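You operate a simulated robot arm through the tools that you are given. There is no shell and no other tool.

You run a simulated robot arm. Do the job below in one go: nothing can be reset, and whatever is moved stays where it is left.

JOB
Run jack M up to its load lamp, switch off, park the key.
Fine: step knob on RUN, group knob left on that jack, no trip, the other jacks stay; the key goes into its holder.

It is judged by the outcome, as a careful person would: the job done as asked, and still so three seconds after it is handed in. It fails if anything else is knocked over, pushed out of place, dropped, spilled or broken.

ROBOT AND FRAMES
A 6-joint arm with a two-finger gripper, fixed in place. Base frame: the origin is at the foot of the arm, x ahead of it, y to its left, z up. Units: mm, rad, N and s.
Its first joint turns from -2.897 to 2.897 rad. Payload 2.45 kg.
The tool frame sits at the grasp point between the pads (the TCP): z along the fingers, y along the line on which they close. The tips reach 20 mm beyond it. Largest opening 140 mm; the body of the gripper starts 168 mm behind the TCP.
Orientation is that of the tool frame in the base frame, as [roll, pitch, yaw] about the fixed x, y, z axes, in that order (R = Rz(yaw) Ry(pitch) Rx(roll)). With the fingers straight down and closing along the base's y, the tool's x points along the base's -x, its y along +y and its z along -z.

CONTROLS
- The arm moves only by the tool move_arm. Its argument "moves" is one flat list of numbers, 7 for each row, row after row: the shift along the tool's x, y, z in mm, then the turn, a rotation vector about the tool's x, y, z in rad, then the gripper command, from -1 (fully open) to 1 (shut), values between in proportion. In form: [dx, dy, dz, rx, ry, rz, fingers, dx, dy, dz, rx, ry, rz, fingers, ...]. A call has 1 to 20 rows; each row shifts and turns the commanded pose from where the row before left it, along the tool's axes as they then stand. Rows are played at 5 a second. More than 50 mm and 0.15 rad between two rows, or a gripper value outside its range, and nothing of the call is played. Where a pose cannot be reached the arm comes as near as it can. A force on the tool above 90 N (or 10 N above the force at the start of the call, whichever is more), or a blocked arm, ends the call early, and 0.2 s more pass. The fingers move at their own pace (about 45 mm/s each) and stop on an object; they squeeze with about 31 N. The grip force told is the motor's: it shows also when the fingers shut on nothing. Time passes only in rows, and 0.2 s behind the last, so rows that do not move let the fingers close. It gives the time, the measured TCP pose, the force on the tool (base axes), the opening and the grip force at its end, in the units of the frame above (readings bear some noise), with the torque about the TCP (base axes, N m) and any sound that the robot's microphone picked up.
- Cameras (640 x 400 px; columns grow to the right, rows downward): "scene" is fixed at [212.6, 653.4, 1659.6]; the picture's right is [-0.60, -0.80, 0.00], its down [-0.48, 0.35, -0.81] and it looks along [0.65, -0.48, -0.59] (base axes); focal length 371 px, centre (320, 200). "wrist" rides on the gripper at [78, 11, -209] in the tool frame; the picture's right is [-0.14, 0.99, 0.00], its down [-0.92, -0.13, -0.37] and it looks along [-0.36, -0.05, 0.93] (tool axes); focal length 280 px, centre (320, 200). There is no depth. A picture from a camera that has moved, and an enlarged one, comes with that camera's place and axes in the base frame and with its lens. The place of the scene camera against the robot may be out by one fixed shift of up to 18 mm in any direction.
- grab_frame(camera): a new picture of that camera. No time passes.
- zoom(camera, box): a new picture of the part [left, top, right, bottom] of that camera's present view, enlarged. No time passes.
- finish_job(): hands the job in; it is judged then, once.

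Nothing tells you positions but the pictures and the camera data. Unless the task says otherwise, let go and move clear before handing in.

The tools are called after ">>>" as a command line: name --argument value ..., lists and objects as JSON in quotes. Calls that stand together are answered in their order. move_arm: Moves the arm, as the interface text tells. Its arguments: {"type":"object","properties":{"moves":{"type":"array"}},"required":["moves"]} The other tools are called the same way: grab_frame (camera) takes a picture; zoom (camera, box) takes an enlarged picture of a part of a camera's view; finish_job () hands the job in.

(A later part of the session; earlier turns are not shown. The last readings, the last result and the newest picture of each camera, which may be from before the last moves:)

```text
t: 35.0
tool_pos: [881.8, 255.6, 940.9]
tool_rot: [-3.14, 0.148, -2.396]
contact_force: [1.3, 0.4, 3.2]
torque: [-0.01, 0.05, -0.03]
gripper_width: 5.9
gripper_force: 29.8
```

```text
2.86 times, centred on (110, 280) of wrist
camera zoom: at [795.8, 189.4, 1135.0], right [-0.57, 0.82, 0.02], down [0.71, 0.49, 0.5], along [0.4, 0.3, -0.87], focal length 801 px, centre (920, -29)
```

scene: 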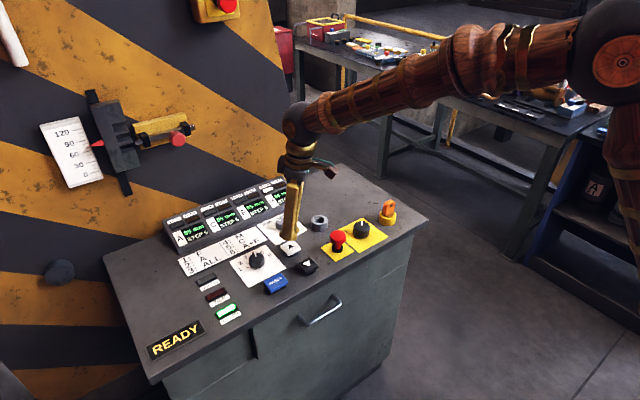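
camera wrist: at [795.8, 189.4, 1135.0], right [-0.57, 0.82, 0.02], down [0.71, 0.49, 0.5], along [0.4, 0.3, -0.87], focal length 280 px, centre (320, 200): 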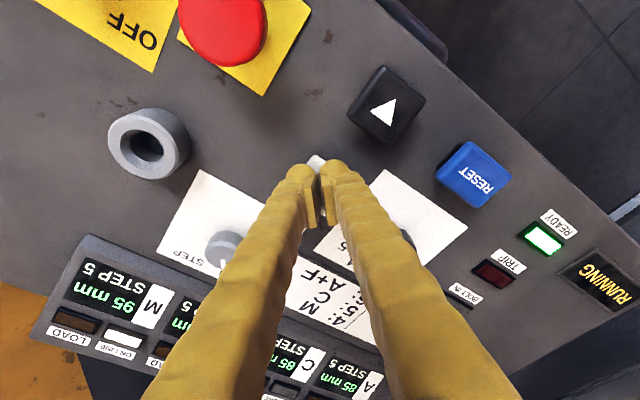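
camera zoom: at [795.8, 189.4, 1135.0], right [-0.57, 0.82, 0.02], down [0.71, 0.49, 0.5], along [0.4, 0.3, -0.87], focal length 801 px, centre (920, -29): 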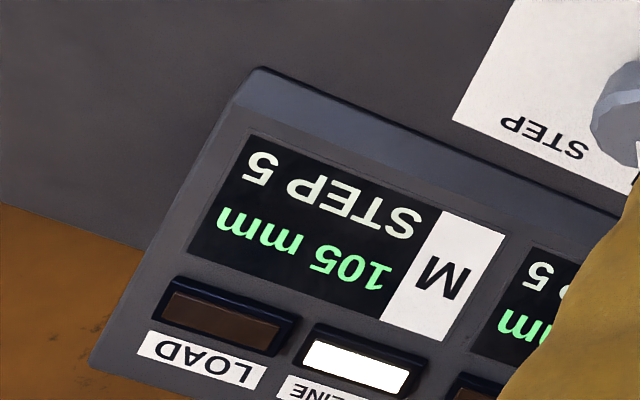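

>>> move_arm --moves '[0, 0, 0, 0, 0, 0, 1]'

>>> zoom --camera "wrist" --box '[20, 210, 200, 350]'

```text
t: 35.4
tool_pos: [881.8, 256.5, 940.7]
tool_rot: [3.14, 0.149, -2.397]
contact_force: [0.2, 0.7, 3.1]
torque: [-0.02, 0.03, -0.03]
gripper_width: 6.0
gripper_force: 29.4
```

```text
2.86 times, centred on (110, 280) of wrist
camera zoom: at [795.8, 189.4, 1135.0], right [-0.57, 0.82, 0.02], down [0.71, 0.49, 0.5], along [0.4, 0.3, -0.87], focal length 801 px, centre (920, -29)
```

zoom: 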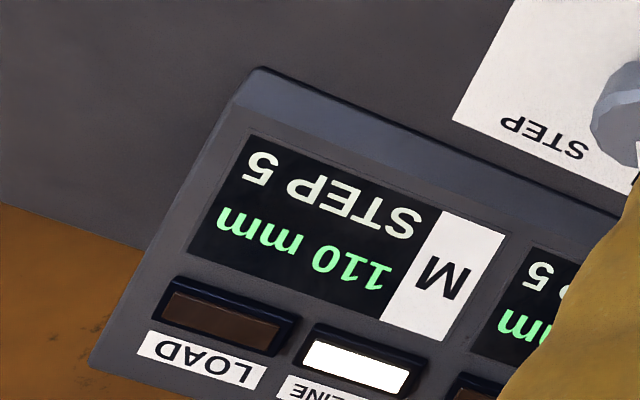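

M is at 110 mm with the lamp still dark; I keep going in 0.4 s holds.

>>> move_arm --moves '[0, 0, 0, 0, 0, 0, 1]'

>>> zoom --camera "wrist" --box '[20, 210, 200, 350]'

```text
t: 35.8
tool_pos: [881.6, 255.5, 940.3]
tool_rot: [3.142, 0.148, -2.394]
contact_force: [0.5, -0.3, 4.8]
torque: [-0.02, 0.07, 0.03]
gripper_width: 6.0
gripper_force: 29.0
```

```text
2.86 times, centred on (110, 280) of wrist
camera zoom: at [795.8, 189.4, 1135.0], right [-0.57, 0.82, 0.02], down [0.71, 0.49, 0.5], along [0.4, 0.3, -0.87], focal length 801 px, centre (920, -29)
```

zoom: 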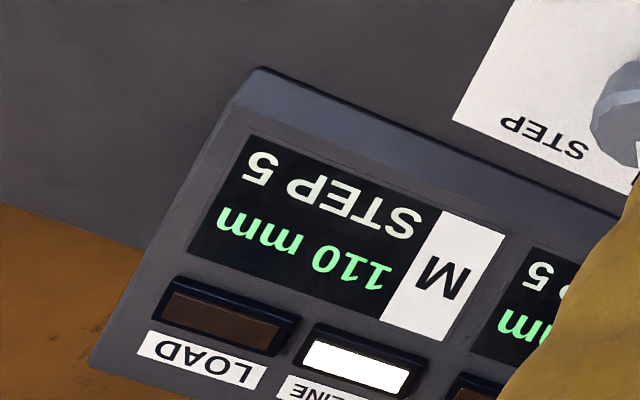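

>>> move_arm --moves '[0, 0, 0, 0, 0, 0, 1]'

>>> zoom --camera "wrist" --box '[20, 210, 200, 350]'

```text
t: 36.2
tool_pos: [882.4, 255.7, 941.1]
tool_rot: [-3.141, 0.149, -2.395]
contact_force: [0.1, -0.1, 3.8]
torque: [-0.03, 0.01, 0.01]
gripper_width: 6.1
gripper_force: 29.0
```

```text
2.86 times, centred on (110, 280) of wrist
camera zoom: at [795.8, 189.4, 1135.0], right [-0.57, 0.82, 0.02], down [0.71, 0.49, 0.5], along [0.4, 0.3, -0.87], focal length 801 px, centre (920, -29)
```

zoom: 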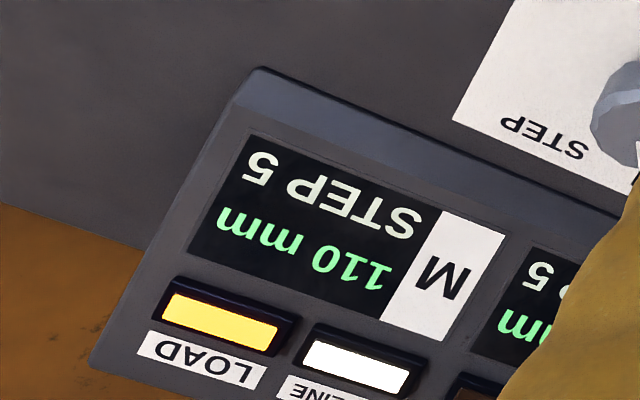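

The LOAD lamp on M has come on at 110 mm. I'll lift off the button straight away.

>>> move_arm --moves '[-6, 0, -39.5, 0, 0, 0, 1]'

>>> grab_frame --camera "wrist"

>>> zoom --camera "scene" --box '[130, 160, 330, 360]'

```text
t: 36.6
tool_pos: [881.4, 255.6, 977.1]
tool_rot: [3.141, 0.149, -2.395]
contact_force: [0.2, 0.4, -0.6]
torque: [-0.03, 0.03, 0.0]
gripper_width: 0.1
gripper_force: 29.6
```

```text
taken
camera wrist: at [795.0, 189.3, 1172.1], right [-0.57, 0.82, 0.02], down [0.72, 0.49, 0.5], along [0.4, 0.3, -0.87], focal length 280 px, centre (320, 200)
```

wrist: 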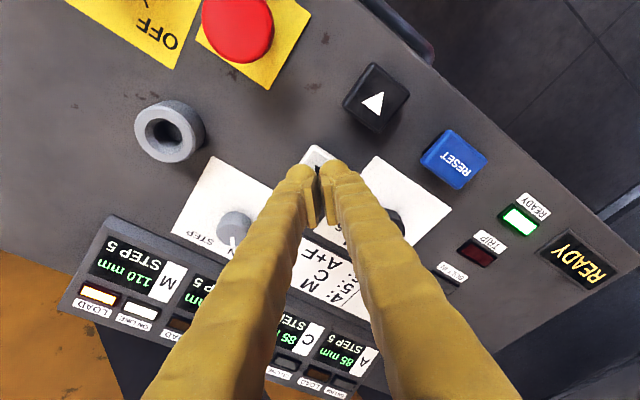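

```text
2.00 times, centred on (230, 260) of scene
camera zoom: at [212.6, 653.4, 1659.6], right [-0.6, -0.8, 0.0], down [-0.48, 0.35, -0.81], along [0.65, -0.48, -0.59], focal length 742 px, centre (500, 80)
```

zoom: 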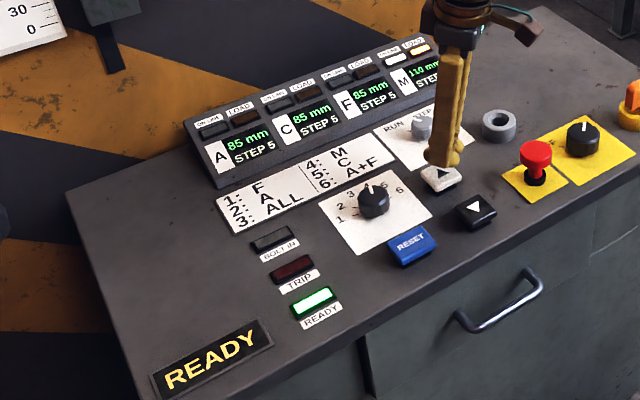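

M is at 110 mm with its LOAD lamp lit, READY shown, no trip, and A, C and F still at 85 mm. Next I'll switch off: rise, level the tool, travel over to the main switch and set the yaw to −45° so I can turn it +90° from ON to OFF.

>>> move_arm --moves '[-6.7, 0, -44.5, 0, 0, 0, 1, -2.2, 0, -15, 0, 0.149, 0, 1, 36.9, -23.7, 0, 0, 0, 0, 1, 36.9, -23.7, 0, 0, 0, 0, 1, 36.9, -23.7, 0, 0, 0, 0, 1, 36.9, -23.7, 0, 0, 0, 0, 1, 36.9, -23.7, 0, 0, 0, 0, 1, 0, 0, 0, 0, 0, 0.149, 0, 0, 0, 0, 0, 0, 0.149, 0, 0, 0, 0, 0, 0, 0.149, 0, 0, 0, 0, 0, 0, 0.149, 0, 0, 0, 0, 0, 0, 0.149, 0, 0, 0, 0, 0, 0, 0.149, 0, 0, 0, 0, 0, 0, 0.149, 0, 0, 0, 0, 0, 0, 0.149, 0, 0, 0, 0, 0, 0, 0.149, 0, 0, 0, 0, 0, 0, 0.149, 0, 0, 0, 0, 0, 0, 0.041, 0, 0, 0, 0, 0, 0, 0, 0]'

>>> grab_frame --camera "wrist"

>>> grab_frame --camera "scene"

```text
t: 40.6
tool_pos: [827.1, 43.9, 1040.6]
tool_rot: [3.141, 0.001, 2.356]
contact_force: [0.2, -1.1, -0.2]
torque: [0.01, 0.04, 0.0]
gripper_width: 69.8
gripper_force: 0.0
```

```text
taken
camera wrist: at [779.9, 105.9, 1249.0], right [0.8, 0.6, 0.0], down [0.56, -0.74, 0.37], along [0.22, -0.29, -0.93], focal length 280 px, centre (320, 200)
```

wrist: 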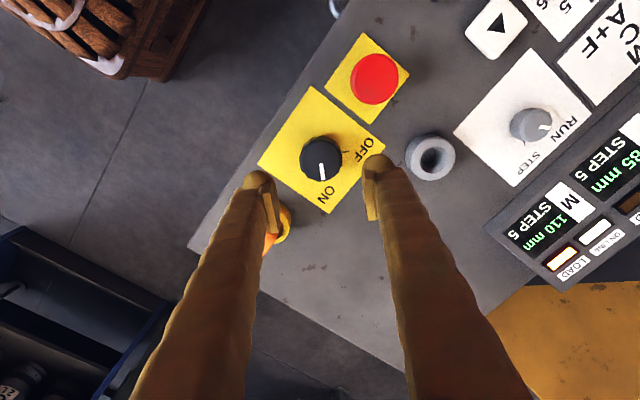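

```text
taken
```

scene: 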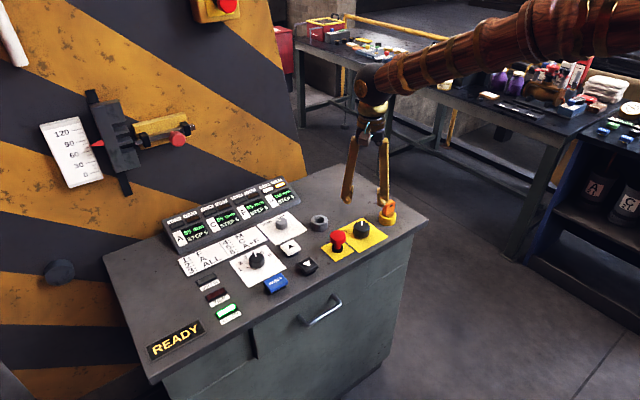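

I'm above the main switch with the key lock just to one side. I'll zoom to locate the switch's axis and its ON/OFF ticks.

>>> zoom --camera "wrist" --box '[240, 70, 420, 220]'

>>> zoom --camera "scene" --box '[320, 190, 420, 260]'

```text
2.67 times, centred on (330, 145) of wrist
camera zoom: at [779.9, 105.9, 1249.0], right [0.8, 0.6, 0.0], down [0.56, -0.74, 0.37], along [0.22, -0.29, -0.93], focal length 748 px, centre (293, 347)
```

zoom: 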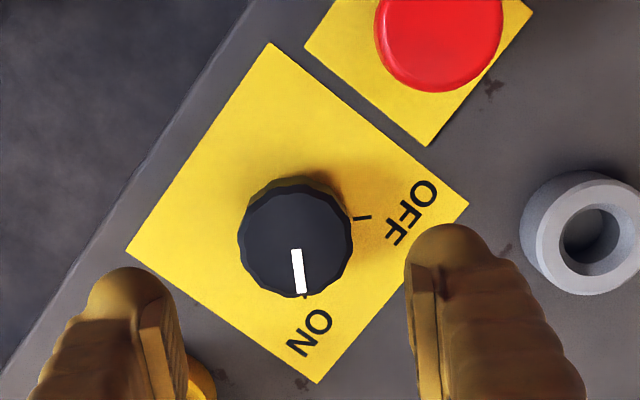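

```text
5.71 times, centred on (370, 225) of scene
camera zoom: at [212.6, 653.4, 1659.6], right [-0.6, -0.8, 0.0], down [-0.48, 0.35, -0.81], along [0.65, -0.48, -0.59], focal length 2119 px, centre (34, 57)
```

zoom: 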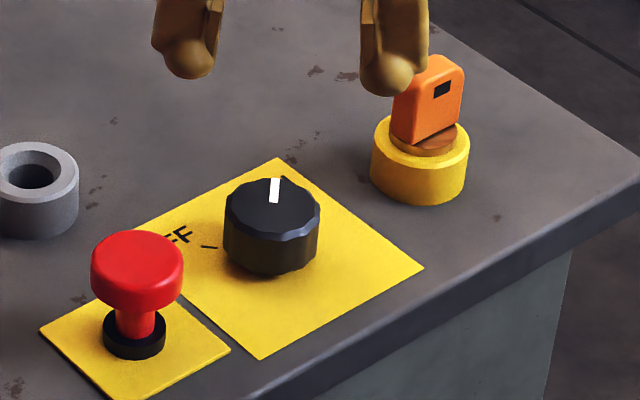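

The switch axis is at (827.7, 44.2), pointer at −45° (ON) with the OFF tick at +45°, so +90° it is. I'll lower the open fingers around it.

>>> move_arm --moves '[0.6, 1.8, 0, 0, 0, 0, 0, 0, 0, 40, 0, 0, 0, 0, 0, 0, 40, 0, 0, 0, 0, 0, 0, 25, 0, 0, 0, 0, 0, 0, 0, 0, 0, 0, 0, 0, 0, 0, 0, 0, 0, 0]'

>>> zoom --camera "wrist" --box '[220, 90, 420, 250]'

>>> zoom --camera "scene" --box '[320, 170, 420, 260]'

```text
t: 42.0
tool_pos: [828.8, 46.4, 933.5]
tool_rot: [-3.141, 0.0, 2.355]
contact_force: [0.5, 0.9, 0.1]
torque: [-0.01, 0.0, 0.01]
gripper_width: 70.0
gripper_force: 0.0
```

```text
2.50 times, centred on (320, 170) of wrist
camera zoom: at [781.7, 108.7, 1142.3], right [0.8, 0.6, 0.0], down [0.56, -0.74, 0.37], along [0.22, -0.29, -0.93], focal length 701 px, centre (320, 275)
```

zoom: 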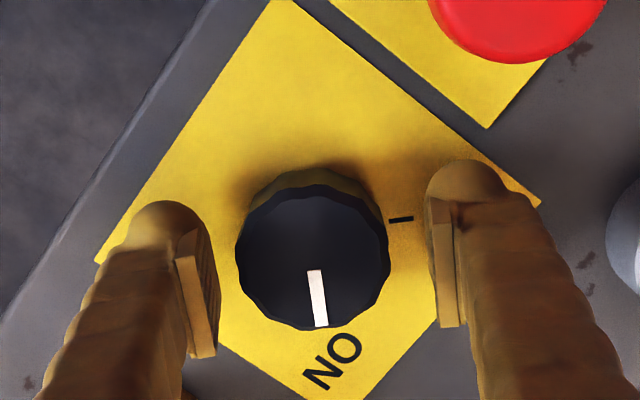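

```text
4.44 times, centred on (370, 215) of scene
camera zoom: at [212.6, 653.4, 1659.6], right [-0.6, -0.8, 0.0], down [-0.48, 0.35, -0.81], along [0.65, -0.48, -0.59], focal length 1648 px, centre (98, 133)
```

zoom: 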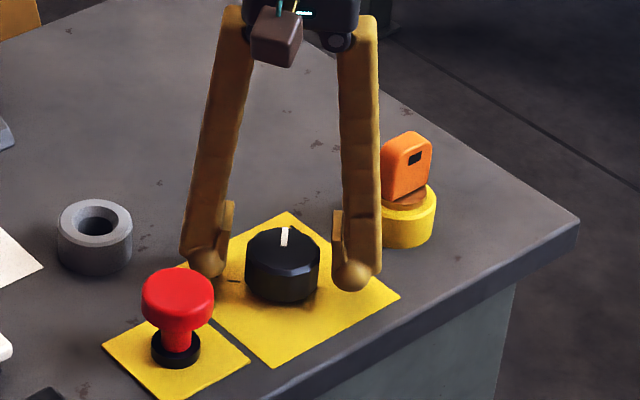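

The knob is about 1.5 mm off along the closing line. I'll correct that, lower 9 mm and close.

>>> move_arm --moves '[0, -1.5, 0, 0, 0, 0, 0, 0, 0, 9, 0, 0, 0, 0, 0, 0, 0, 0, 0, 0, 0.3, 0, 0, 0, 0, 0, 0, 0.6, 0, 0, 0, 0, 0, 0, 0.6, 0, 0, 0, 0, 0, 0, 0.6]'

>>> zoom --camera "wrist" --box '[220, 90, 420, 250]'

```text
t: 43.4
tool_pos: [827.8, 44.6, 926.7]
tool_rot: [3.139, 0.002, 2.358]
contact_force: [27.7, 23.3, -5.3]
torque: [0.16, -0.23, 0.01]
gripper_width: 48.9
gripper_force: 44.7
```

```text
2.50 times, centred on (320, 170) of wrist
camera zoom: at [779.7, 106.8, 1134.9], right [0.8, 0.6, 0.0], down [0.56, -0.74, 0.37], along [0.22, -0.29, -0.93], focal length 701 px, centre (320, 275)
```

zoom: 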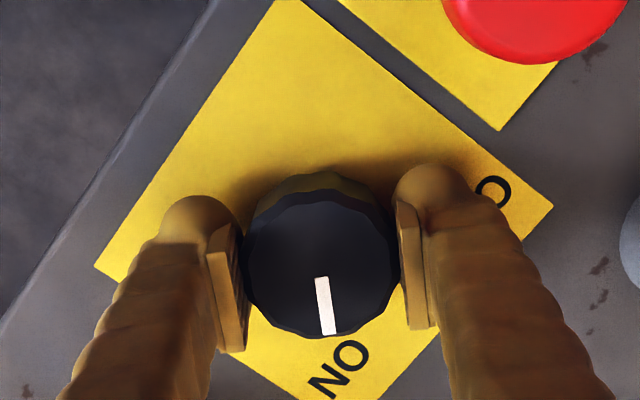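

The 36 N side load says the knob is about 1.8 mm along +tool y after all. I'll relieve that and begin turning toward OFF.

>>> move_arm --moves '[0, 1.7, 0, 0, 0, 0, 0.6, 0, 0, 0, 0, 0, 0, 0.6]'

```text
t: 44.0
tool_pos: [828.6, 44.2, 926.4]
tool_rot: [-3.141, 0.001, 2.356]
contact_force: [3.1, 3.2, -0.2]
torque: [0.03, 0.07, -0.04]
gripper_width: 48.7
gripper_force: 45.0
```

The side load is gone. Now I'll turn the switch the first half, +45° or so.

>>> move_arm --moves '[0, 0, 0, 0, 0, -0.142, 0.6, 0, 0, 0, 0, 0, -0.142, 0.6, 0, 0, 0, 0, 0, -0.142, 0.6, 0, 0, 0, 0, 0, -0.142, 0.6, 0, 0, 0, 0, 0, -0.142, 0.6, 0, 0, 0, 0, 0, 0, 0.6]'

>>> zoom --camera "wrist" --box '[220, 90, 420, 250]'

```text
t: 45.4
tool_pos: [827.6, 44.8, 925.9]
tool_rot: [3.141, -0.002, 3.069]
contact_force: [-30.5, -14.5, 21.9]
torque: [-0.37, 0.28, -0.03]
gripper_width: 48.7
gripper_force: 45.1
```

```text
2.50 times, centred on (320, 170) of wrist
camera zoom: at [751.3, 60.9, 1134.9], right [0.21, 0.98, 0.0], down [0.91, -0.19, 0.37], along [0.36, -0.08, -0.93], focal length 701 px, centre (320, 275)
```

zoom: 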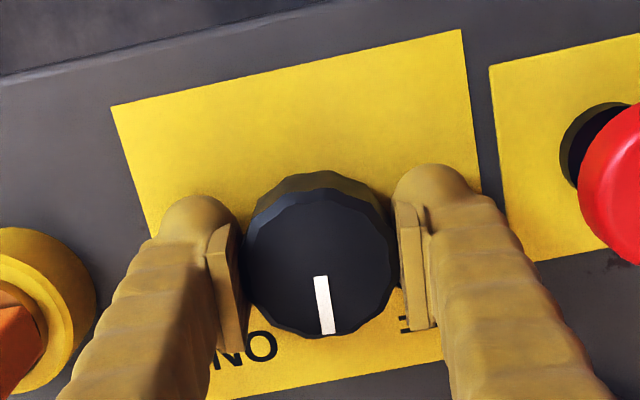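

Halfway there, the knob is following. I'll ease the side loads slightly and finish the remaining ~49°.

>>> move_arm --moves '[1.3, -0.7, -0.7, 0, 0, 0, 0.6, 0, 0, 0, 0, 0, -0.1435, 0.6, 0, 0, 0, 0, 0, -0.1435, 0.6, 0, 0, 0, 0, 0, -0.1435, 0.6, 0, 0, 0, 0, 0, 0, 0.6]'

>>> zoom --camera "wrist" --box '[220, 90, 420, 250]'

```text
t: 46.6
tool_pos: [826.6, 45.7, 926.4]
tool_rot: [-3.141, 0.0, -2.785]
contact_force: [3.4, 34.5, -32.6]
torque: [-0.06, -0.23, -0.06]
gripper_width: 48.9
gripper_force: 44.8
```

```text
2.50 times, centred on (320, 170) of wrist
camera zoom: at [751.1, 27.1, 1135.8], right [-0.22, 0.98, 0.0], down [0.91, 0.2, 0.37], along [0.36, 0.08, -0.93], focal length 701 px, centre (320, 275)
```

zoom: 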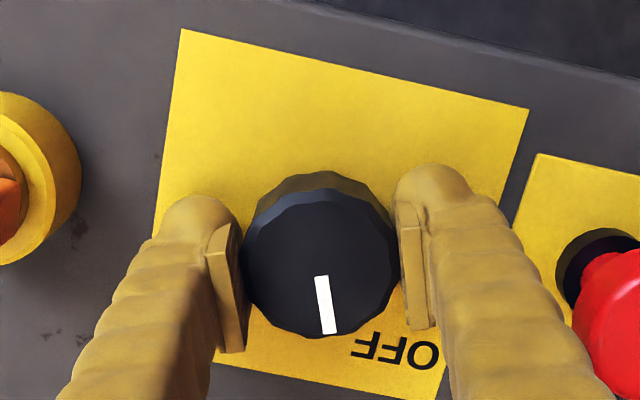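

Nearly at OFF. I'll balance the loads and turn the last ~25°.

>>> move_arm --moves '[-0.45, 1.2, 0.6, 0, 0, 0, 0.6, 0, 0, 0, 0, 0, -0.1435, 0.6, 0, 0, 0, 0, 0, -0.1435, 0.6, 0, 0, 0, 0, 0, -0.1435, 0.6, 0, 0, 0, 0, 0, 0, 0.6]'

>>> zoom --camera "wrist" --box '[220, 90, 420, 250]'

>>> zoom --camera "scene" --box '[130, 160, 430, 360]'

```text
t: 47.8
tool_pos: [826.6, 43.7, 926.7]
tool_rot: [3.141, 0.0, -2.352]
contact_force: [-1.5, 15.2, -12.8]
torque: [0.15, 0.08, -0.43]
gripper_width: 48.5
gripper_force: 44.9
```

```text
2.50 times, centred on (320, 170) of wrist
camera zoom: at [764.7, -3.4, 1136.2], right [-0.61, 0.8, 0.0], down [0.74, 0.56, 0.37], along [0.29, 0.22, -0.93], focal length 701 px, centre (320, 275)
```

zoom: 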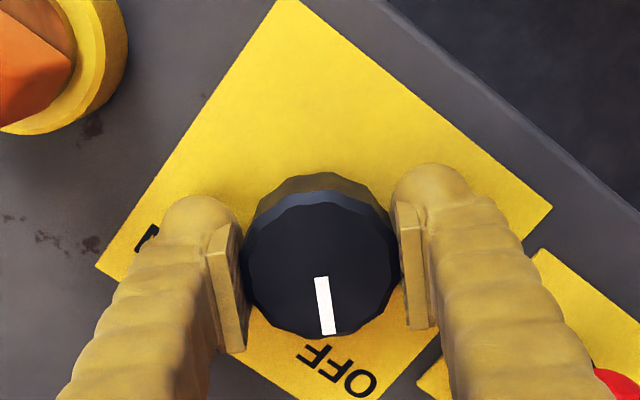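

```text
2.00 times, centred on (280, 260) of scene
camera zoom: at [212.6, 653.4, 1659.6], right [-0.6, -0.8, 0.0], down [-0.48, 0.35, -0.81], along [0.65, -0.48, -0.59], focal length 742 px, centre (400, 80)
```

zoom: 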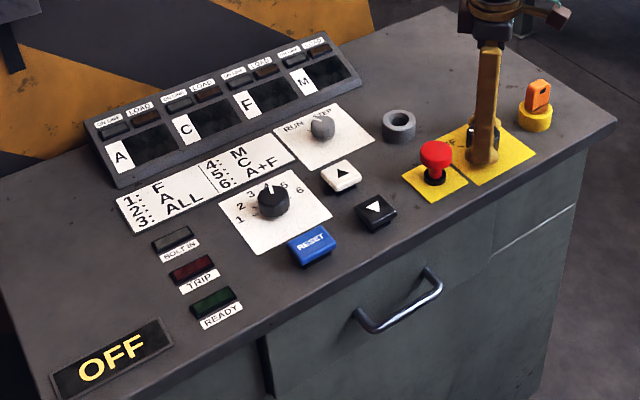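

The panel now reads OFF and the displays are dark. I'll release the switch and rise clear.

>>> move_arm --moves '[0, 0, 0, 0, 0, 0.02, 0.3, 0, 0, 0, 0, 0, 0, 0, 0, 0, 0, 0, 0, 0, 0, 0, 0, 0, 0, 0, 0, 0, 0, 0, -40, 0, 0, 0, 0, 0, 0, -40, 0, 0, 0, 0, 0, 0, -40, 0, 0, 0, 0, 0, 0, 0, 0, 0, 0, 0]'

>>> grab_frame --camera "wrist"

>>> zoom --camera "scene" --box '[320, 170, 420, 260]'

>>> zoom --camera "scene" --box '[130, 160, 430, 360]'

```text
t: 49.6
tool_pos: [826.3, 46.9, 1042.3]
tool_rot: [3.142, 0.0, -2.378]
contact_force: [-0.5, -0.3, -0.4]
torque: [-0.01, 0.06, -0.02]
gripper_width: 70.1
gripper_force: 0.0
```

```text
taken
camera wrist: at [763.2, 0.4, 1252.3], right [-0.59, 0.81, 0.0], down [0.75, 0.55, 0.37], along [0.3, 0.22, -0.93], focal length 280 px, centre (320, 200)
```

wrist: 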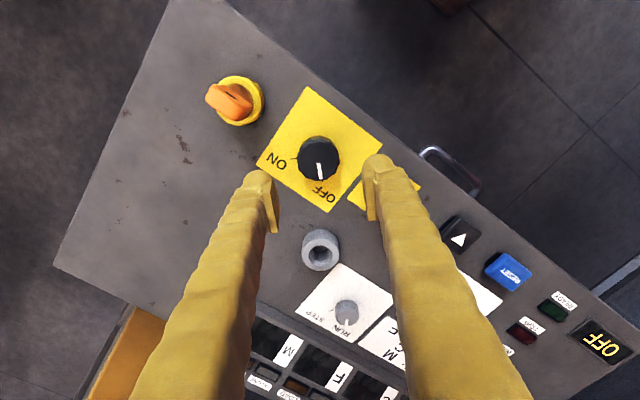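

```text
4.44 times, centred on (370, 215) of scene
camera zoom: at [212.6, 653.4, 1659.6], right [-0.6, -0.8, 0.0], down [-0.48, 0.35, -0.81], along [0.65, -0.48, -0.59], focal length 1648 px, centre (98, 133)
```

zoom: 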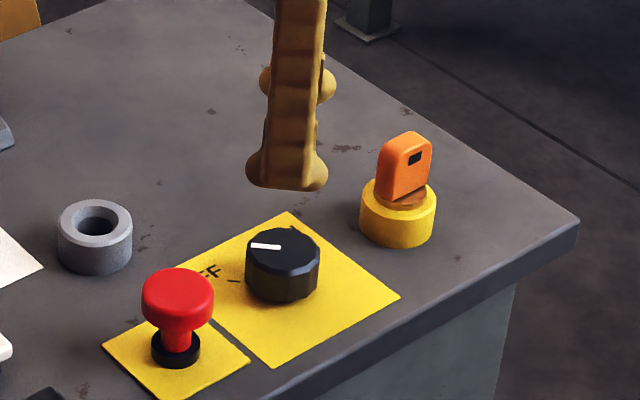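

```text
2.00 times, centred on (280, 260) of scene
camera zoom: at [212.6, 653.4, 1659.6], right [-0.6, -0.8, 0.0], down [-0.48, 0.35, -0.81], along [0.65, -0.48, -0.59], focal length 742 px, centre (400, 80)
```

zoom: 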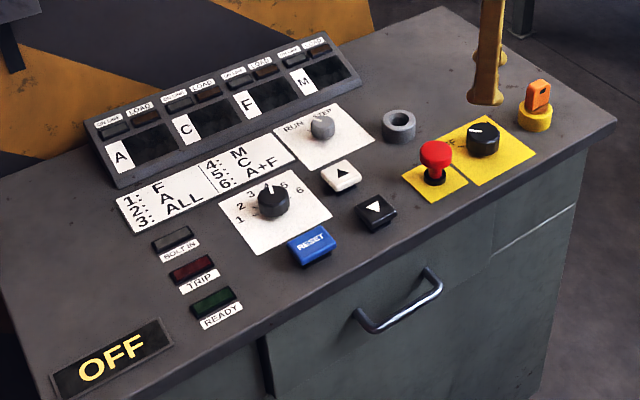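

The switch stays at OFF. Now the key: I'll zoom on it and on the grey holder to work out the bow's orientation and size.

>>> zoom --camera "wrist" --box '[190, 60, 290, 140]'

>>> zoom --camera "wrist" --box '[280, 210, 360, 280]'

>>> zoom --camera "scene" --box '[365, 190, 410, 235]'

>>> zoom --camera "scene" --box '[300, 200, 345, 240]'

```text
5.00 times, centred on (240, 100) of wrist
camera zoom: at [763.2, 0.4, 1252.3], right [-0.59, 0.81, 0.0], down [0.75, 0.55, 0.37], along [0.3, 0.22, -0.93], focal length 1402 px, centre (720, 700)
```

zoom: 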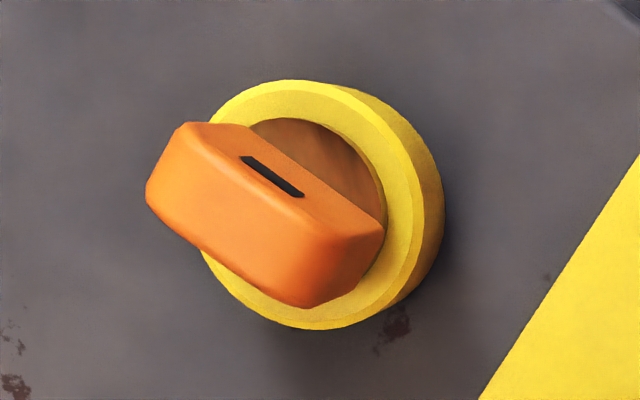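

```text
5.71 times, centred on (320, 245) of wrist
camera zoom: at [763.2, 0.4, 1252.3], right [-0.59, 0.81, 0.0], down [0.75, 0.55, 0.37], along [0.3, 0.22, -0.93], focal length 1602 px, centre (320, -57)
```

zoom: 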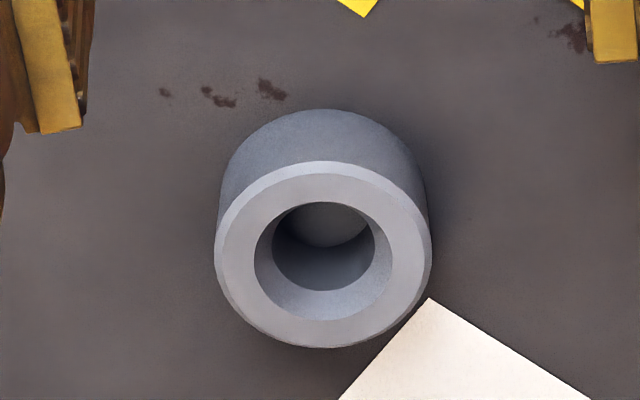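

```text
8.89 times, centred on (388, 212) of scene
camera zoom: at [212.6, 653.4, 1659.6], right [-0.6, -0.8, 0.0], down [-0.48, 0.35, -0.81], along [0.65, -0.48, -0.59], focal length 3296 px, centre (-280, 89)
```

zoom: 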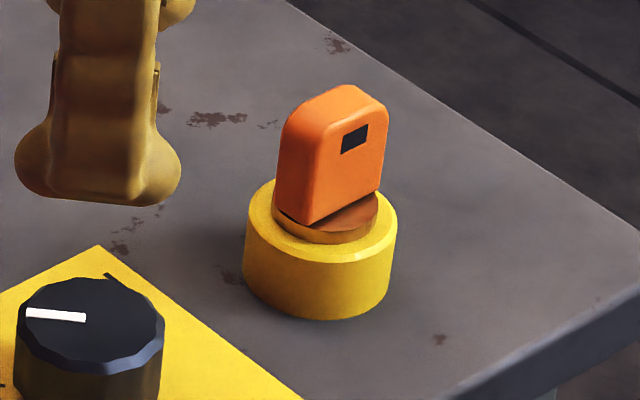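

```text
10.00 times, centred on (322, 220) of scene
camera zoom: at [212.6, 653.4, 1659.6], right [-0.6, -0.8, 0.0], down [-0.48, 0.35, -0.81], along [0.65, -0.48, -0.59], focal length 3708 px, centre (295, 0)
```

zoom: 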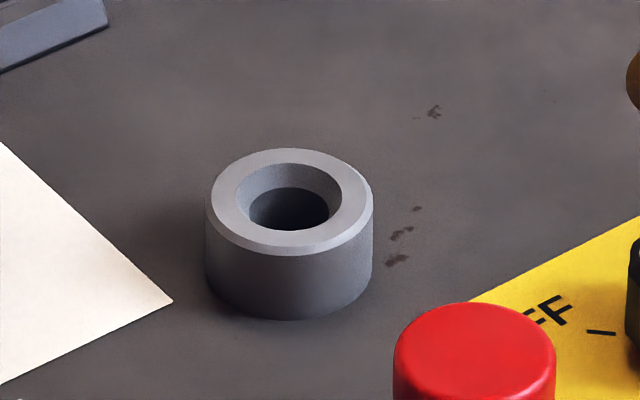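

The key's bow is about 38 mm wide along y and 15 mm thick along x, top near z≈968, in a lock at about (826, −67); the grey holder is at about (931, 124). I'll move above the key and turn the gripper 90° so it closes on the flat faces.

>>> move_arm --moves '[26.3, -27.5, 0, 0, 0, 0, 0, 26.3, -27.5, 0, 0, 0, 0, 0, 26.3, -27.5, 0, 0, 0, 0, 0, 0, 0, 0, 0, 0, -0.1345, 0, 0, 0, 0, 0, 0, -0.1345, 0, 0, 0, 0, 0, 0, -0.1345, 0, 0, 0, 0, 0, 0, -0.1345, 0, 0, 0, 0, 0, 0, -0.1345, 0, 0, 0, 0, 0, 0, -0.1345, 0, 0, 0, 0, 0, 0, 0, 0, 0, 0, 0, 0, 0, 0, 0]'

>>> grab_frame --camera "wrist"

>>> zoom --camera "wrist" --box '[240, 80, 400, 220]'

>>> grab_frame --camera "scene"

```text
t: 52.0
tool_pos: [826.7, -67.9, 1045.5]
tool_rot: [3.141, 0.0, -1.567]
contact_force: [0.3, 0.3, 0.2]
torque: [-0.02, 0.0, -0.02]
gripper_width: 70.0
gripper_force: 0.1
```

```text
taken
camera wrist: at [816.7, -146.9, 1255.3], right [-0.99, 0.13, 0.0], down [0.12, 0.92, 0.37], along [0.05, 0.36, -0.93], focal length 280 px, centre (320, 200)
```

wrist: 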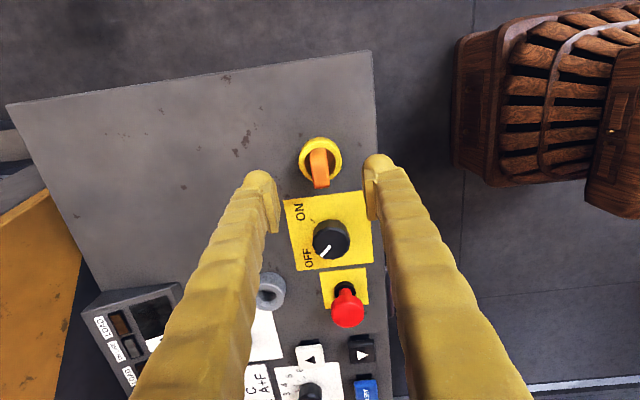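

```text
2.86 times, centred on (320, 150) of wrist
camera zoom: at [816.7, -146.9, 1255.3], right [-0.99, 0.13, 0.0], down [0.12, 0.92, 0.37], along [0.05, 0.36, -0.93], focal length 801 px, centre (320, 343)
```

zoom: 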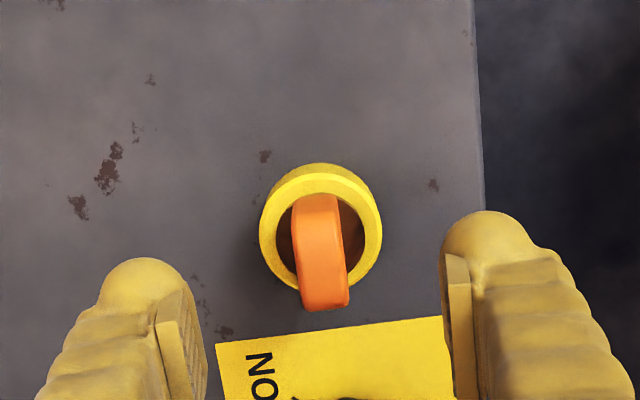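

```text
taken
```

scene: 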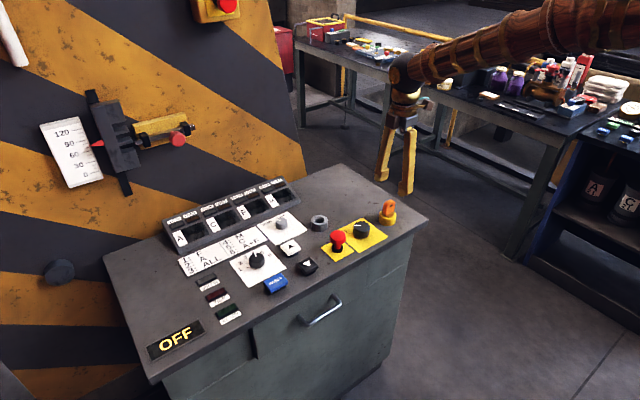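

The bow lies along y, with the fingers straddling it in x. I estimate the lock at (826.5, −66) with its top at z≈928 and the bow top at ≈970. I'll lower partway and re-check.

>>> move_arm --moves '[-2.5, 0.5, 0, 0, 0, 0, 0, 0, 0, 30, 0, 0, 0, 0, 0, 0, 30, 0, 0, 0, 0, 0, 0, 0, 0, 0, 0, 0, 0, 0, 0, 0, 0, 0, 0]'

>>> zoom --camera "wrist" --box '[230, 90, 410, 250]'

>>> zoom --camera "scene" --box '[350, 170, 430, 240]'

```text
t: 53.2
tool_pos: [826.1, -67.9, 988.3]
tool_rot: [-3.141, -0.001, -1.566]
contact_force: [-0.2, 0.3, -0.7]
torque: [0.01, 0.0, -0.01]
gripper_width: 70.1
gripper_force: 0.1
```

```text
2.50 times, centred on (320, 170) of wrist
camera zoom: at [815.6, -146.7, 1196.7], right [-0.99, 0.13, 0.0], down [0.12, 0.92, 0.37], along [0.05, 0.36, -0.93], focal length 701 px, centre (320, 275)
```

zoom: 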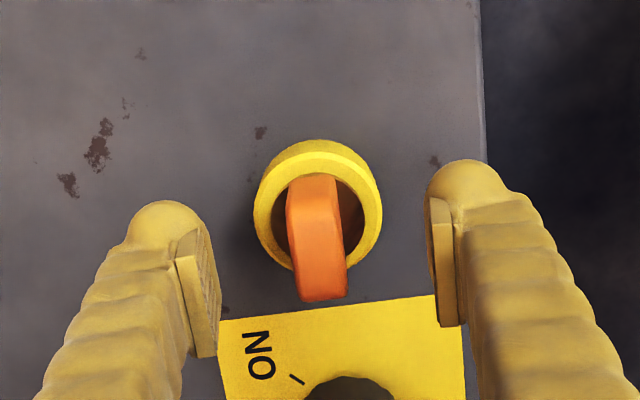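

```text
5.71 times, centred on (390, 205) of scene
camera zoom: at [212.6, 653.4, 1659.6], right [-0.6, -0.8, 0.0], down [-0.48, 0.35, -0.81], along [0.65, -0.48, -0.59], focal length 2119 px, centre (-80, 171)
```

zoom: 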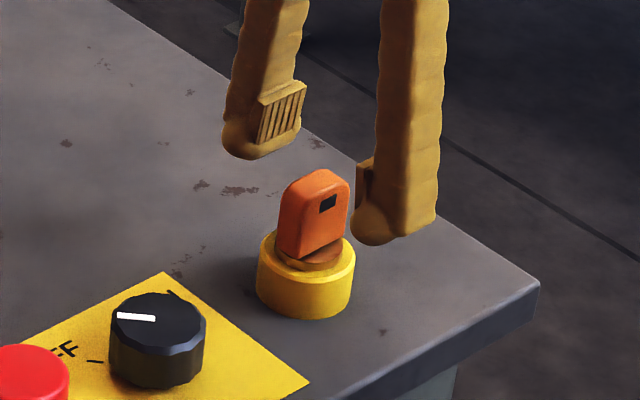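

The tool is centred over the key. I'll lower to put the pads around the bow with tips just above the lock ring, then close.

>>> move_arm --moves '[0, 0, 17, 0, 0, 0, 0, 0, 0, 16, 0, 0, 0, 0, 0, 0, 0, 0, 0, 0, 0, 0, 0, 0, 0, 0, 0, 0.4, 0, 0, 0, 0, 0, 0, 0.7, 0, 0, 0, 0, 0, 0, 0.9, 0, 0, 0, 0, 0, 0, 0.9, 0, 0, 0, 0, 0, 0, 0.9]'

>>> zoom --camera "wrist" --box '[230, 90, 410, 250]'

>>> zoom --camera "scene" --box '[350, 170, 430, 240]'

```text
t: 55.0
tool_pos: [826.1, -67.7, 954.1]
tool_rot: [-3.141, 0.0, -1.568]
contact_force: [-0.7, 0.8, -0.7]
torque: [0.03, -0.03, 0.0]
gripper_width: 16.6
gripper_force: 32.0
```

```text
2.50 times, centred on (320, 170) of wrist
camera zoom: at [815.2, -146.4, 1162.9], right [-0.99, 0.13, 0.0], down [0.12, 0.92, 0.37], along [0.05, 0.36, -0.93], focal length 701 px, centre (320, 275)
```

zoom: 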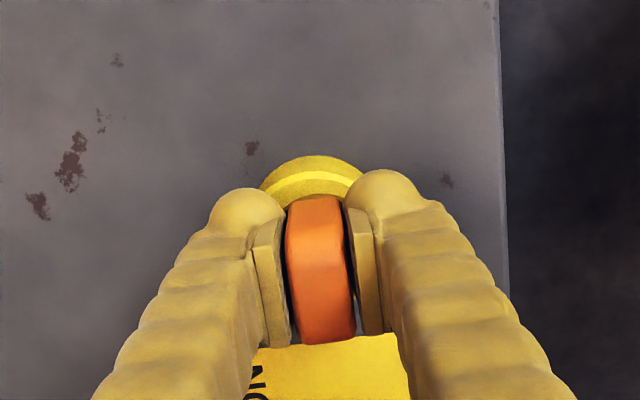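

```text
5.71 times, centred on (390, 205) of scene
camera zoom: at [212.6, 653.4, 1659.6], right [-0.6, -0.8, 0.0], down [-0.48, 0.35, -0.81], along [0.65, -0.48, -0.59], focal length 2119 px, centre (-80, 171)
```

zoom: 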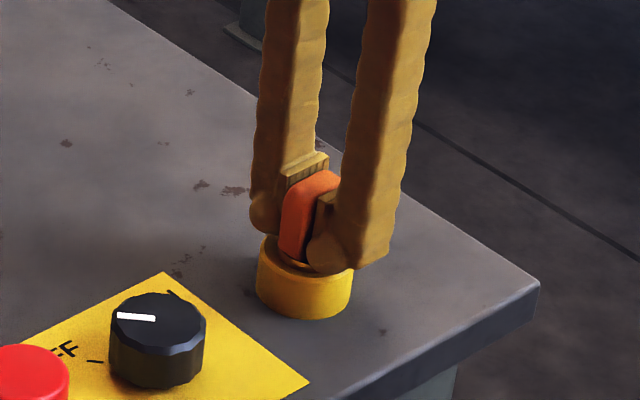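

I have the bow gripped (16.6 mm, no side load). I'll pull gently upward a few mm and watch the force to see if it's free.

>>> move_arm --moves '[0, 0, -3, 0, 0, 0, 0.9, 0, 0, -3, 0, 0, 0, 0.9, 0, 0, 0, 0, 0, 0, 0.9]'

>>> zoom --camera "scene" --box '[350, 170, 430, 240]'

```text
t: 55.8
tool_pos: [825.4, -66.2, 960.0]
tool_rot: [3.141, 0.0, -1.568]
contact_force: [-0.2, -0.2, -2.6]
torque: [-0.02, -0.04, -0.01]
gripper_width: 16.5
gripper_force: 31.6
```

```text
5.71 times, centred on (390, 205) of scene
camera zoom: at [212.6, 653.4, 1659.6], right [-0.6, -0.8, 0.0], down [-0.48, 0.35, -0.81], along [0.65, -0.48, -0.59], focal length 2119 px, centre (-80, 171)
```

zoom: 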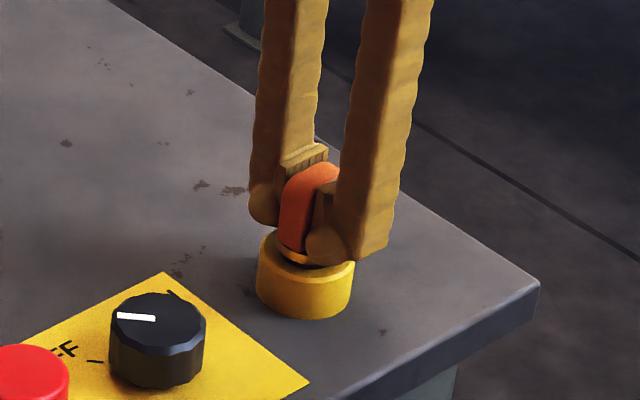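

The key lifts freely. I'll raise it well clear of the lock and look at its shank.

>>> move_arm --moves '[0, 0, -20, 0, 0, 0, 0.9, 0, 0, -20, 0, 0, 0, 0.9, 0, 0, -25, 0, 0, 0, 0.9, 0, 0, -25, 0, 0, 0, 0.9, 0, 0, 0, 0, 0, 0, 0.9]'

>>> zoom --camera "scene" --box '[340, 140, 430, 240]'

>>> zoom --camera "wrist" --box '[230, 90, 410, 250]'

```text
t: 57.0
tool_pos: [827.0, -66.5, 1049.1]
tool_rot: [-3.14, 0.0, -1.568]
contact_force: [0.4, 0.8, -0.5]
torque: [-0.01, -0.01, 0.03]
gripper_width: 7.0
gripper_force: 0.2
```

```text
4.00 times, centred on (385, 190) of scene
camera zoom: at [212.6, 653.4, 1659.6], right [-0.6, -0.8, 0.0], down [-0.48, 0.35, -0.81], along [0.65, -0.48, -0.59], focal length 1483 px, centre (60, 240)
```

zoom: 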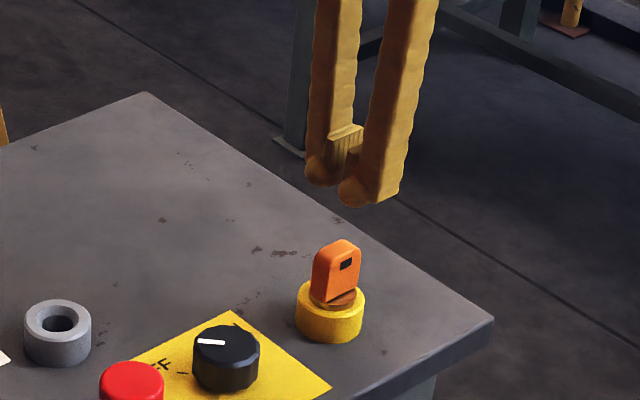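

```text
2.50 times, centred on (320, 170) of wrist
camera zoom: at [815.6, -145.0, 1257.9], right [-0.99, 0.13, 0.0], down [0.12, 0.92, 0.37], along [0.05, 0.36, -0.93], focal length 701 px, centre (320, 275)
```

zoom: 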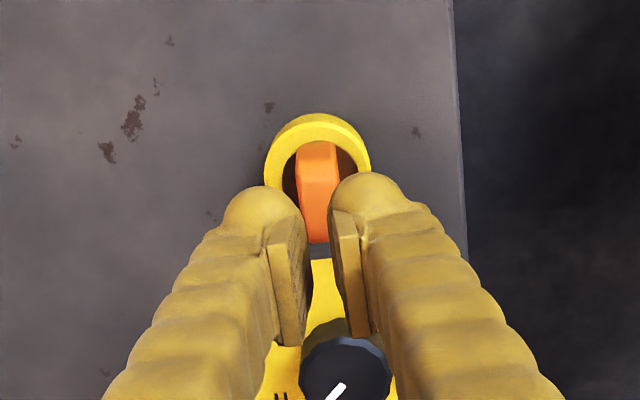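

The key came up a few millimetres but then slipped from the grip and is back in the lock. I'll check how it's sitting before trying again more slowly.

>>> zoom --camera "scene" --box '[365, 190, 410, 235]'

>>> zoom --camera "wrist" --box '[285, 110, 365, 190]'

```text
8.89 times, centred on (388, 212) of scene
camera zoom: at [212.6, 653.4, 1659.6], right [-0.6, -0.8, 0.0], down [-0.48, 0.35, -0.81], along [0.65, -0.48, -0.59], focal length 3296 px, centre (-280, 89)
```

zoom: 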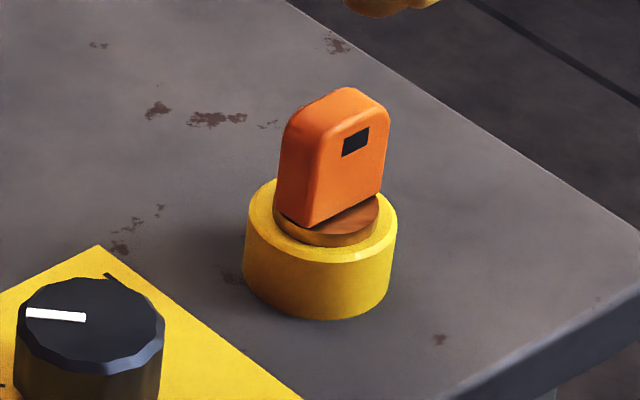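

```text
5.00 times, centred on (325, 150) of wrist
camera zoom: at [815.6, -145.0, 1257.9], right [-0.99, 0.13, 0.0], down [0.12, 0.92, 0.37], along [0.05, 0.36, -0.93], focal length 1402 px, centre (295, 450)
```

zoom: 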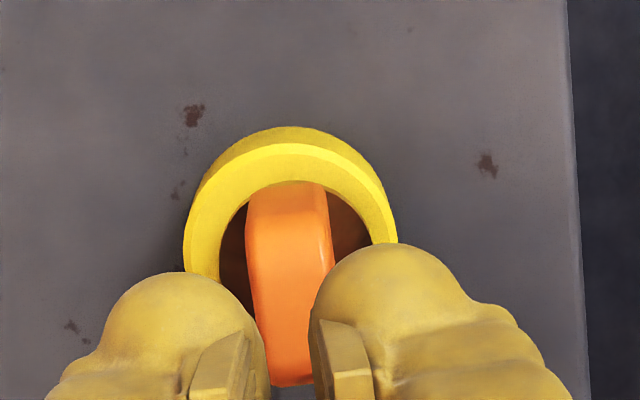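

The key is seated again as it was, unturned. I'll re-grip, with full closing command this time, and lift slowly while watching the force.

>>> move_arm --moves '[0, 0, 0, 0, 0, 0, 0, 0, 0, 0, 0, 0, 0, 0, 0, 0, 0, 0, 0, 0, 0, 0, 0, 30, 0, 0, 0, 0, 0, 0, 30, 0, 0, 0, 0, 0, 0, 30, 0, 0, 0, 0, 0, 0, 6, 0, 0, 0, 0, 0, 0, 0, 0, 0, 0, 0, 0, 0, 0, 0, 0, 0, 0]'

>>> zoom --camera "wrist" --box '[230, 90, 410, 250]'

>>> zoom --camera "scene" --box '[350, 170, 430, 240]'

```text
t: 59.0
tool_pos: [824.5, -67.2, 953.5]
tool_rot: [-3.141, 0.002, -1.567]
contact_force: [-0.7, -0.1, 0.1]
torque: [0.0, 0.02, -0.03]
gripper_width: 69.8
gripper_force: 0.0
```

```text
2.50 times, centred on (320, 170) of wrist
camera zoom: at [814.5, -144.9, 1162.8], right [-0.99, 0.13, 0.0], down [0.12, 0.92, 0.37], along [0.05, 0.36, -0.93], focal length 701 px, centre (320, 275)
```

zoom: 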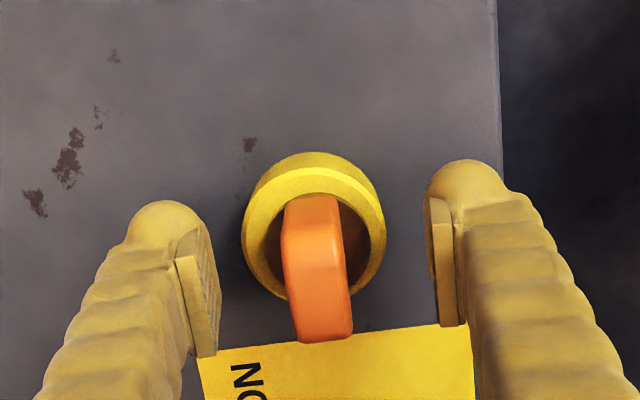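

```text
5.71 times, centred on (390, 205) of scene
camera zoom: at [212.6, 653.4, 1659.6], right [-0.6, -0.8, 0.0], down [-0.48, 0.35, -0.81], along [0.65, -0.48, -0.59], focal length 2119 px, centre (-80, 171)
```

zoom: 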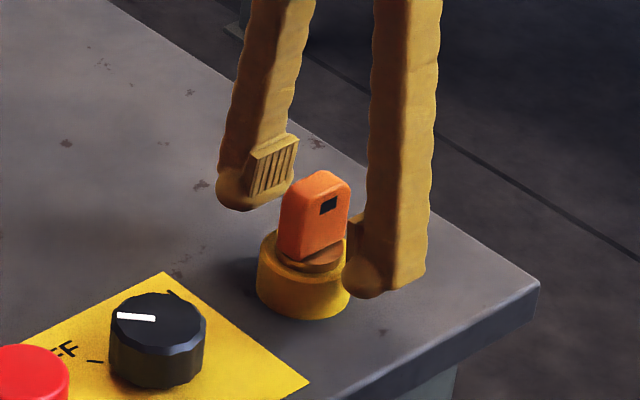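

>>> move_arm --moves '[0, 0, 0, 0, 0, 0, 0.5, 0, 0, 0, 0, 0, 0, 0.8, 0, 0, 0, 0, 0, 0, 1, 0, 0, 0, 0, 0, 0, 1, 0, 0, 0, 0, 0, 0, 1, 0, 0, -3, 0, 0, 0, 1, 0, 0, 0, 0, 0, 0, 1]'

>>> zoom --camera "scene" --box '[350, 170, 430, 240]'

```text
t: 60.6
tool_pos: [825.0, -65.7, 957.3]
tool_rot: [3.141, 0.002, -1.568]
contact_force: [1.0, -0.8, -1.6]
torque: [-0.01, 0.03, -0.04]
gripper_width: 16.6
gripper_force: 30.8
```

```text
5.71 times, centred on (390, 205) of scene
camera zoom: at [212.6, 653.4, 1659.6], right [-0.6, -0.8, 0.0], down [-0.48, 0.35, -0.81], along [0.65, -0.48, -0.59], focal length 2119 px, centre (-80, 171)
```

zoom: 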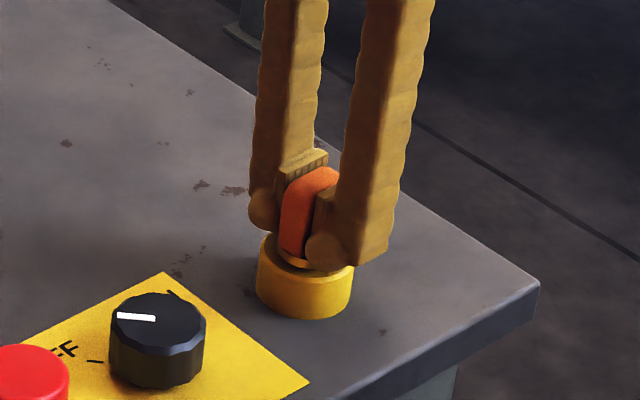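

The key follows at about 1.6 N. I'll lift slowly in 3 mm rows and read the force.

>>> move_arm --moves '[0, 0, -3, 0, 0, 0, 1, 0, 0, -3, 0, 0, 0, 1, 0, 0, 0, 0, 0, 0, 1]'

>>> zoom --camera "scene" --box '[350, 170, 430, 240]'

>>> zoom --camera "wrist" --box '[230, 90, 410, 250]'

```text
t: 61.4
tool_pos: [827.1, -65.8, 961.8]
tool_rot: [-3.14, 0.0, -1.567]
contact_force: [0.5, 0.6, -0.5]
torque: [-0.03, 0.0, 0.02]
gripper_width: 16.6
gripper_force: 30.7
```

```text
5.71 times, centred on (390, 205) of scene
camera zoom: at [212.6, 653.4, 1659.6], right [-0.6, -0.8, 0.0], down [-0.48, 0.35, -0.81], along [0.65, -0.48, -0.59], focal length 2119 px, centre (-80, 171)
```

zoom: 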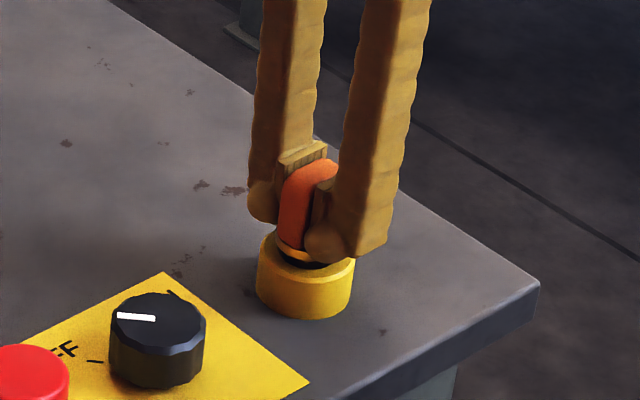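

```text
2.50 times, centred on (320, 170) of wrist
camera zoom: at [816.5, -145.0, 1170.4], right [-0.99, 0.13, 0.0], down [0.12, 0.92, 0.37], along [0.05, 0.36, -0.93], focal length 701 px, centre (320, 275)
```

zoom: 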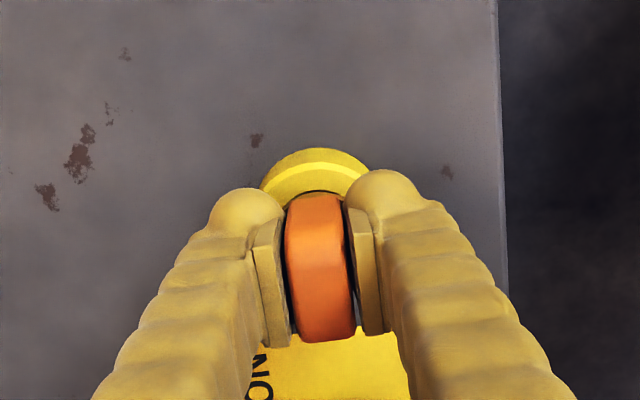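

The key is rising with the gripper, about 9 mm now and very light. I'll continue slowly.

>>> move_arm --moves '[0, 0, -3, 0, 0, 0, 1, 0, 0, -3, 0, 0, 0, 1, 0, 0, 0, 0, 0, 0, 1]'

>>> zoom --camera "scene" --box '[350, 170, 430, 240]'

```text
t: 62.2
tool_pos: [826.1, -65.1, 967.4]
tool_rot: [3.141, 0.0, -1.566]
contact_force: [-0.6, 0.5, -1.2]
torque: [-0.02, -0.01, 0.0]
gripper_width: 17.1
gripper_force: 31.0
```

```text
5.71 times, centred on (390, 205) of scene
camera zoom: at [212.6, 653.4, 1659.6], right [-0.6, -0.8, 0.0], down [-0.48, 0.35, -0.81], along [0.65, -0.48, -0.59], focal length 2119 px, centre (-80, 171)
```

zoom: 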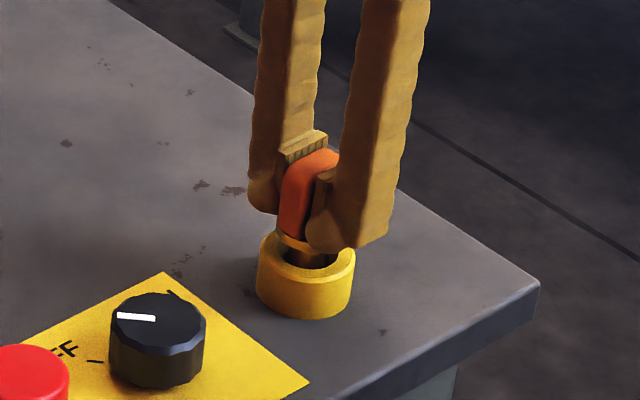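

The shank is emerging and the lock ring shows open behind it. I'll keep lifting slowly.

>>> move_arm --moves '[0, 0, -3, 0, 0, 0, 1, 0, 0, -3, 0, 0, 0, 1, 0, 0, -3, 0, 0, 0, 1, 0, 0, 0, 0, 0, 0, 1]'

>>> zoom --camera "scene" --box '[350, 170, 430, 240]'

```text
t: 63.2
tool_pos: [825.6, -66.8, 978.2]
tool_rot: [3.141, 0.0, -1.566]
contact_force: [-0.3, -0.2, -0.8]
torque: [0.03, 0.02, -0.01]
gripper_width: 17.0
gripper_force: 31.2
```

```text
5.71 times, centred on (390, 205) of scene
camera zoom: at [212.6, 653.4, 1659.6], right [-0.6, -0.8, 0.0], down [-0.48, 0.35, -0.81], along [0.65, -0.48, -0.59], focal length 2119 px, centre (-80, 171)
```

zoom: 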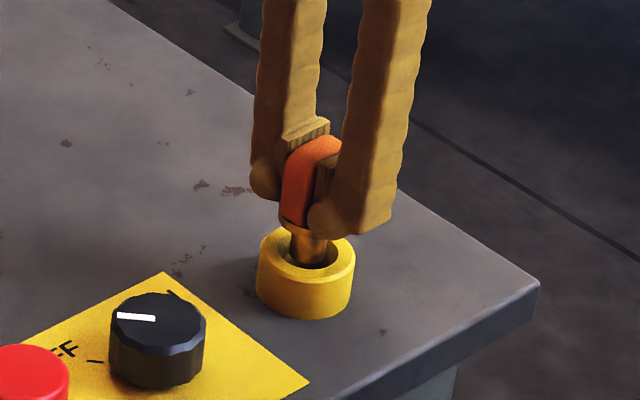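

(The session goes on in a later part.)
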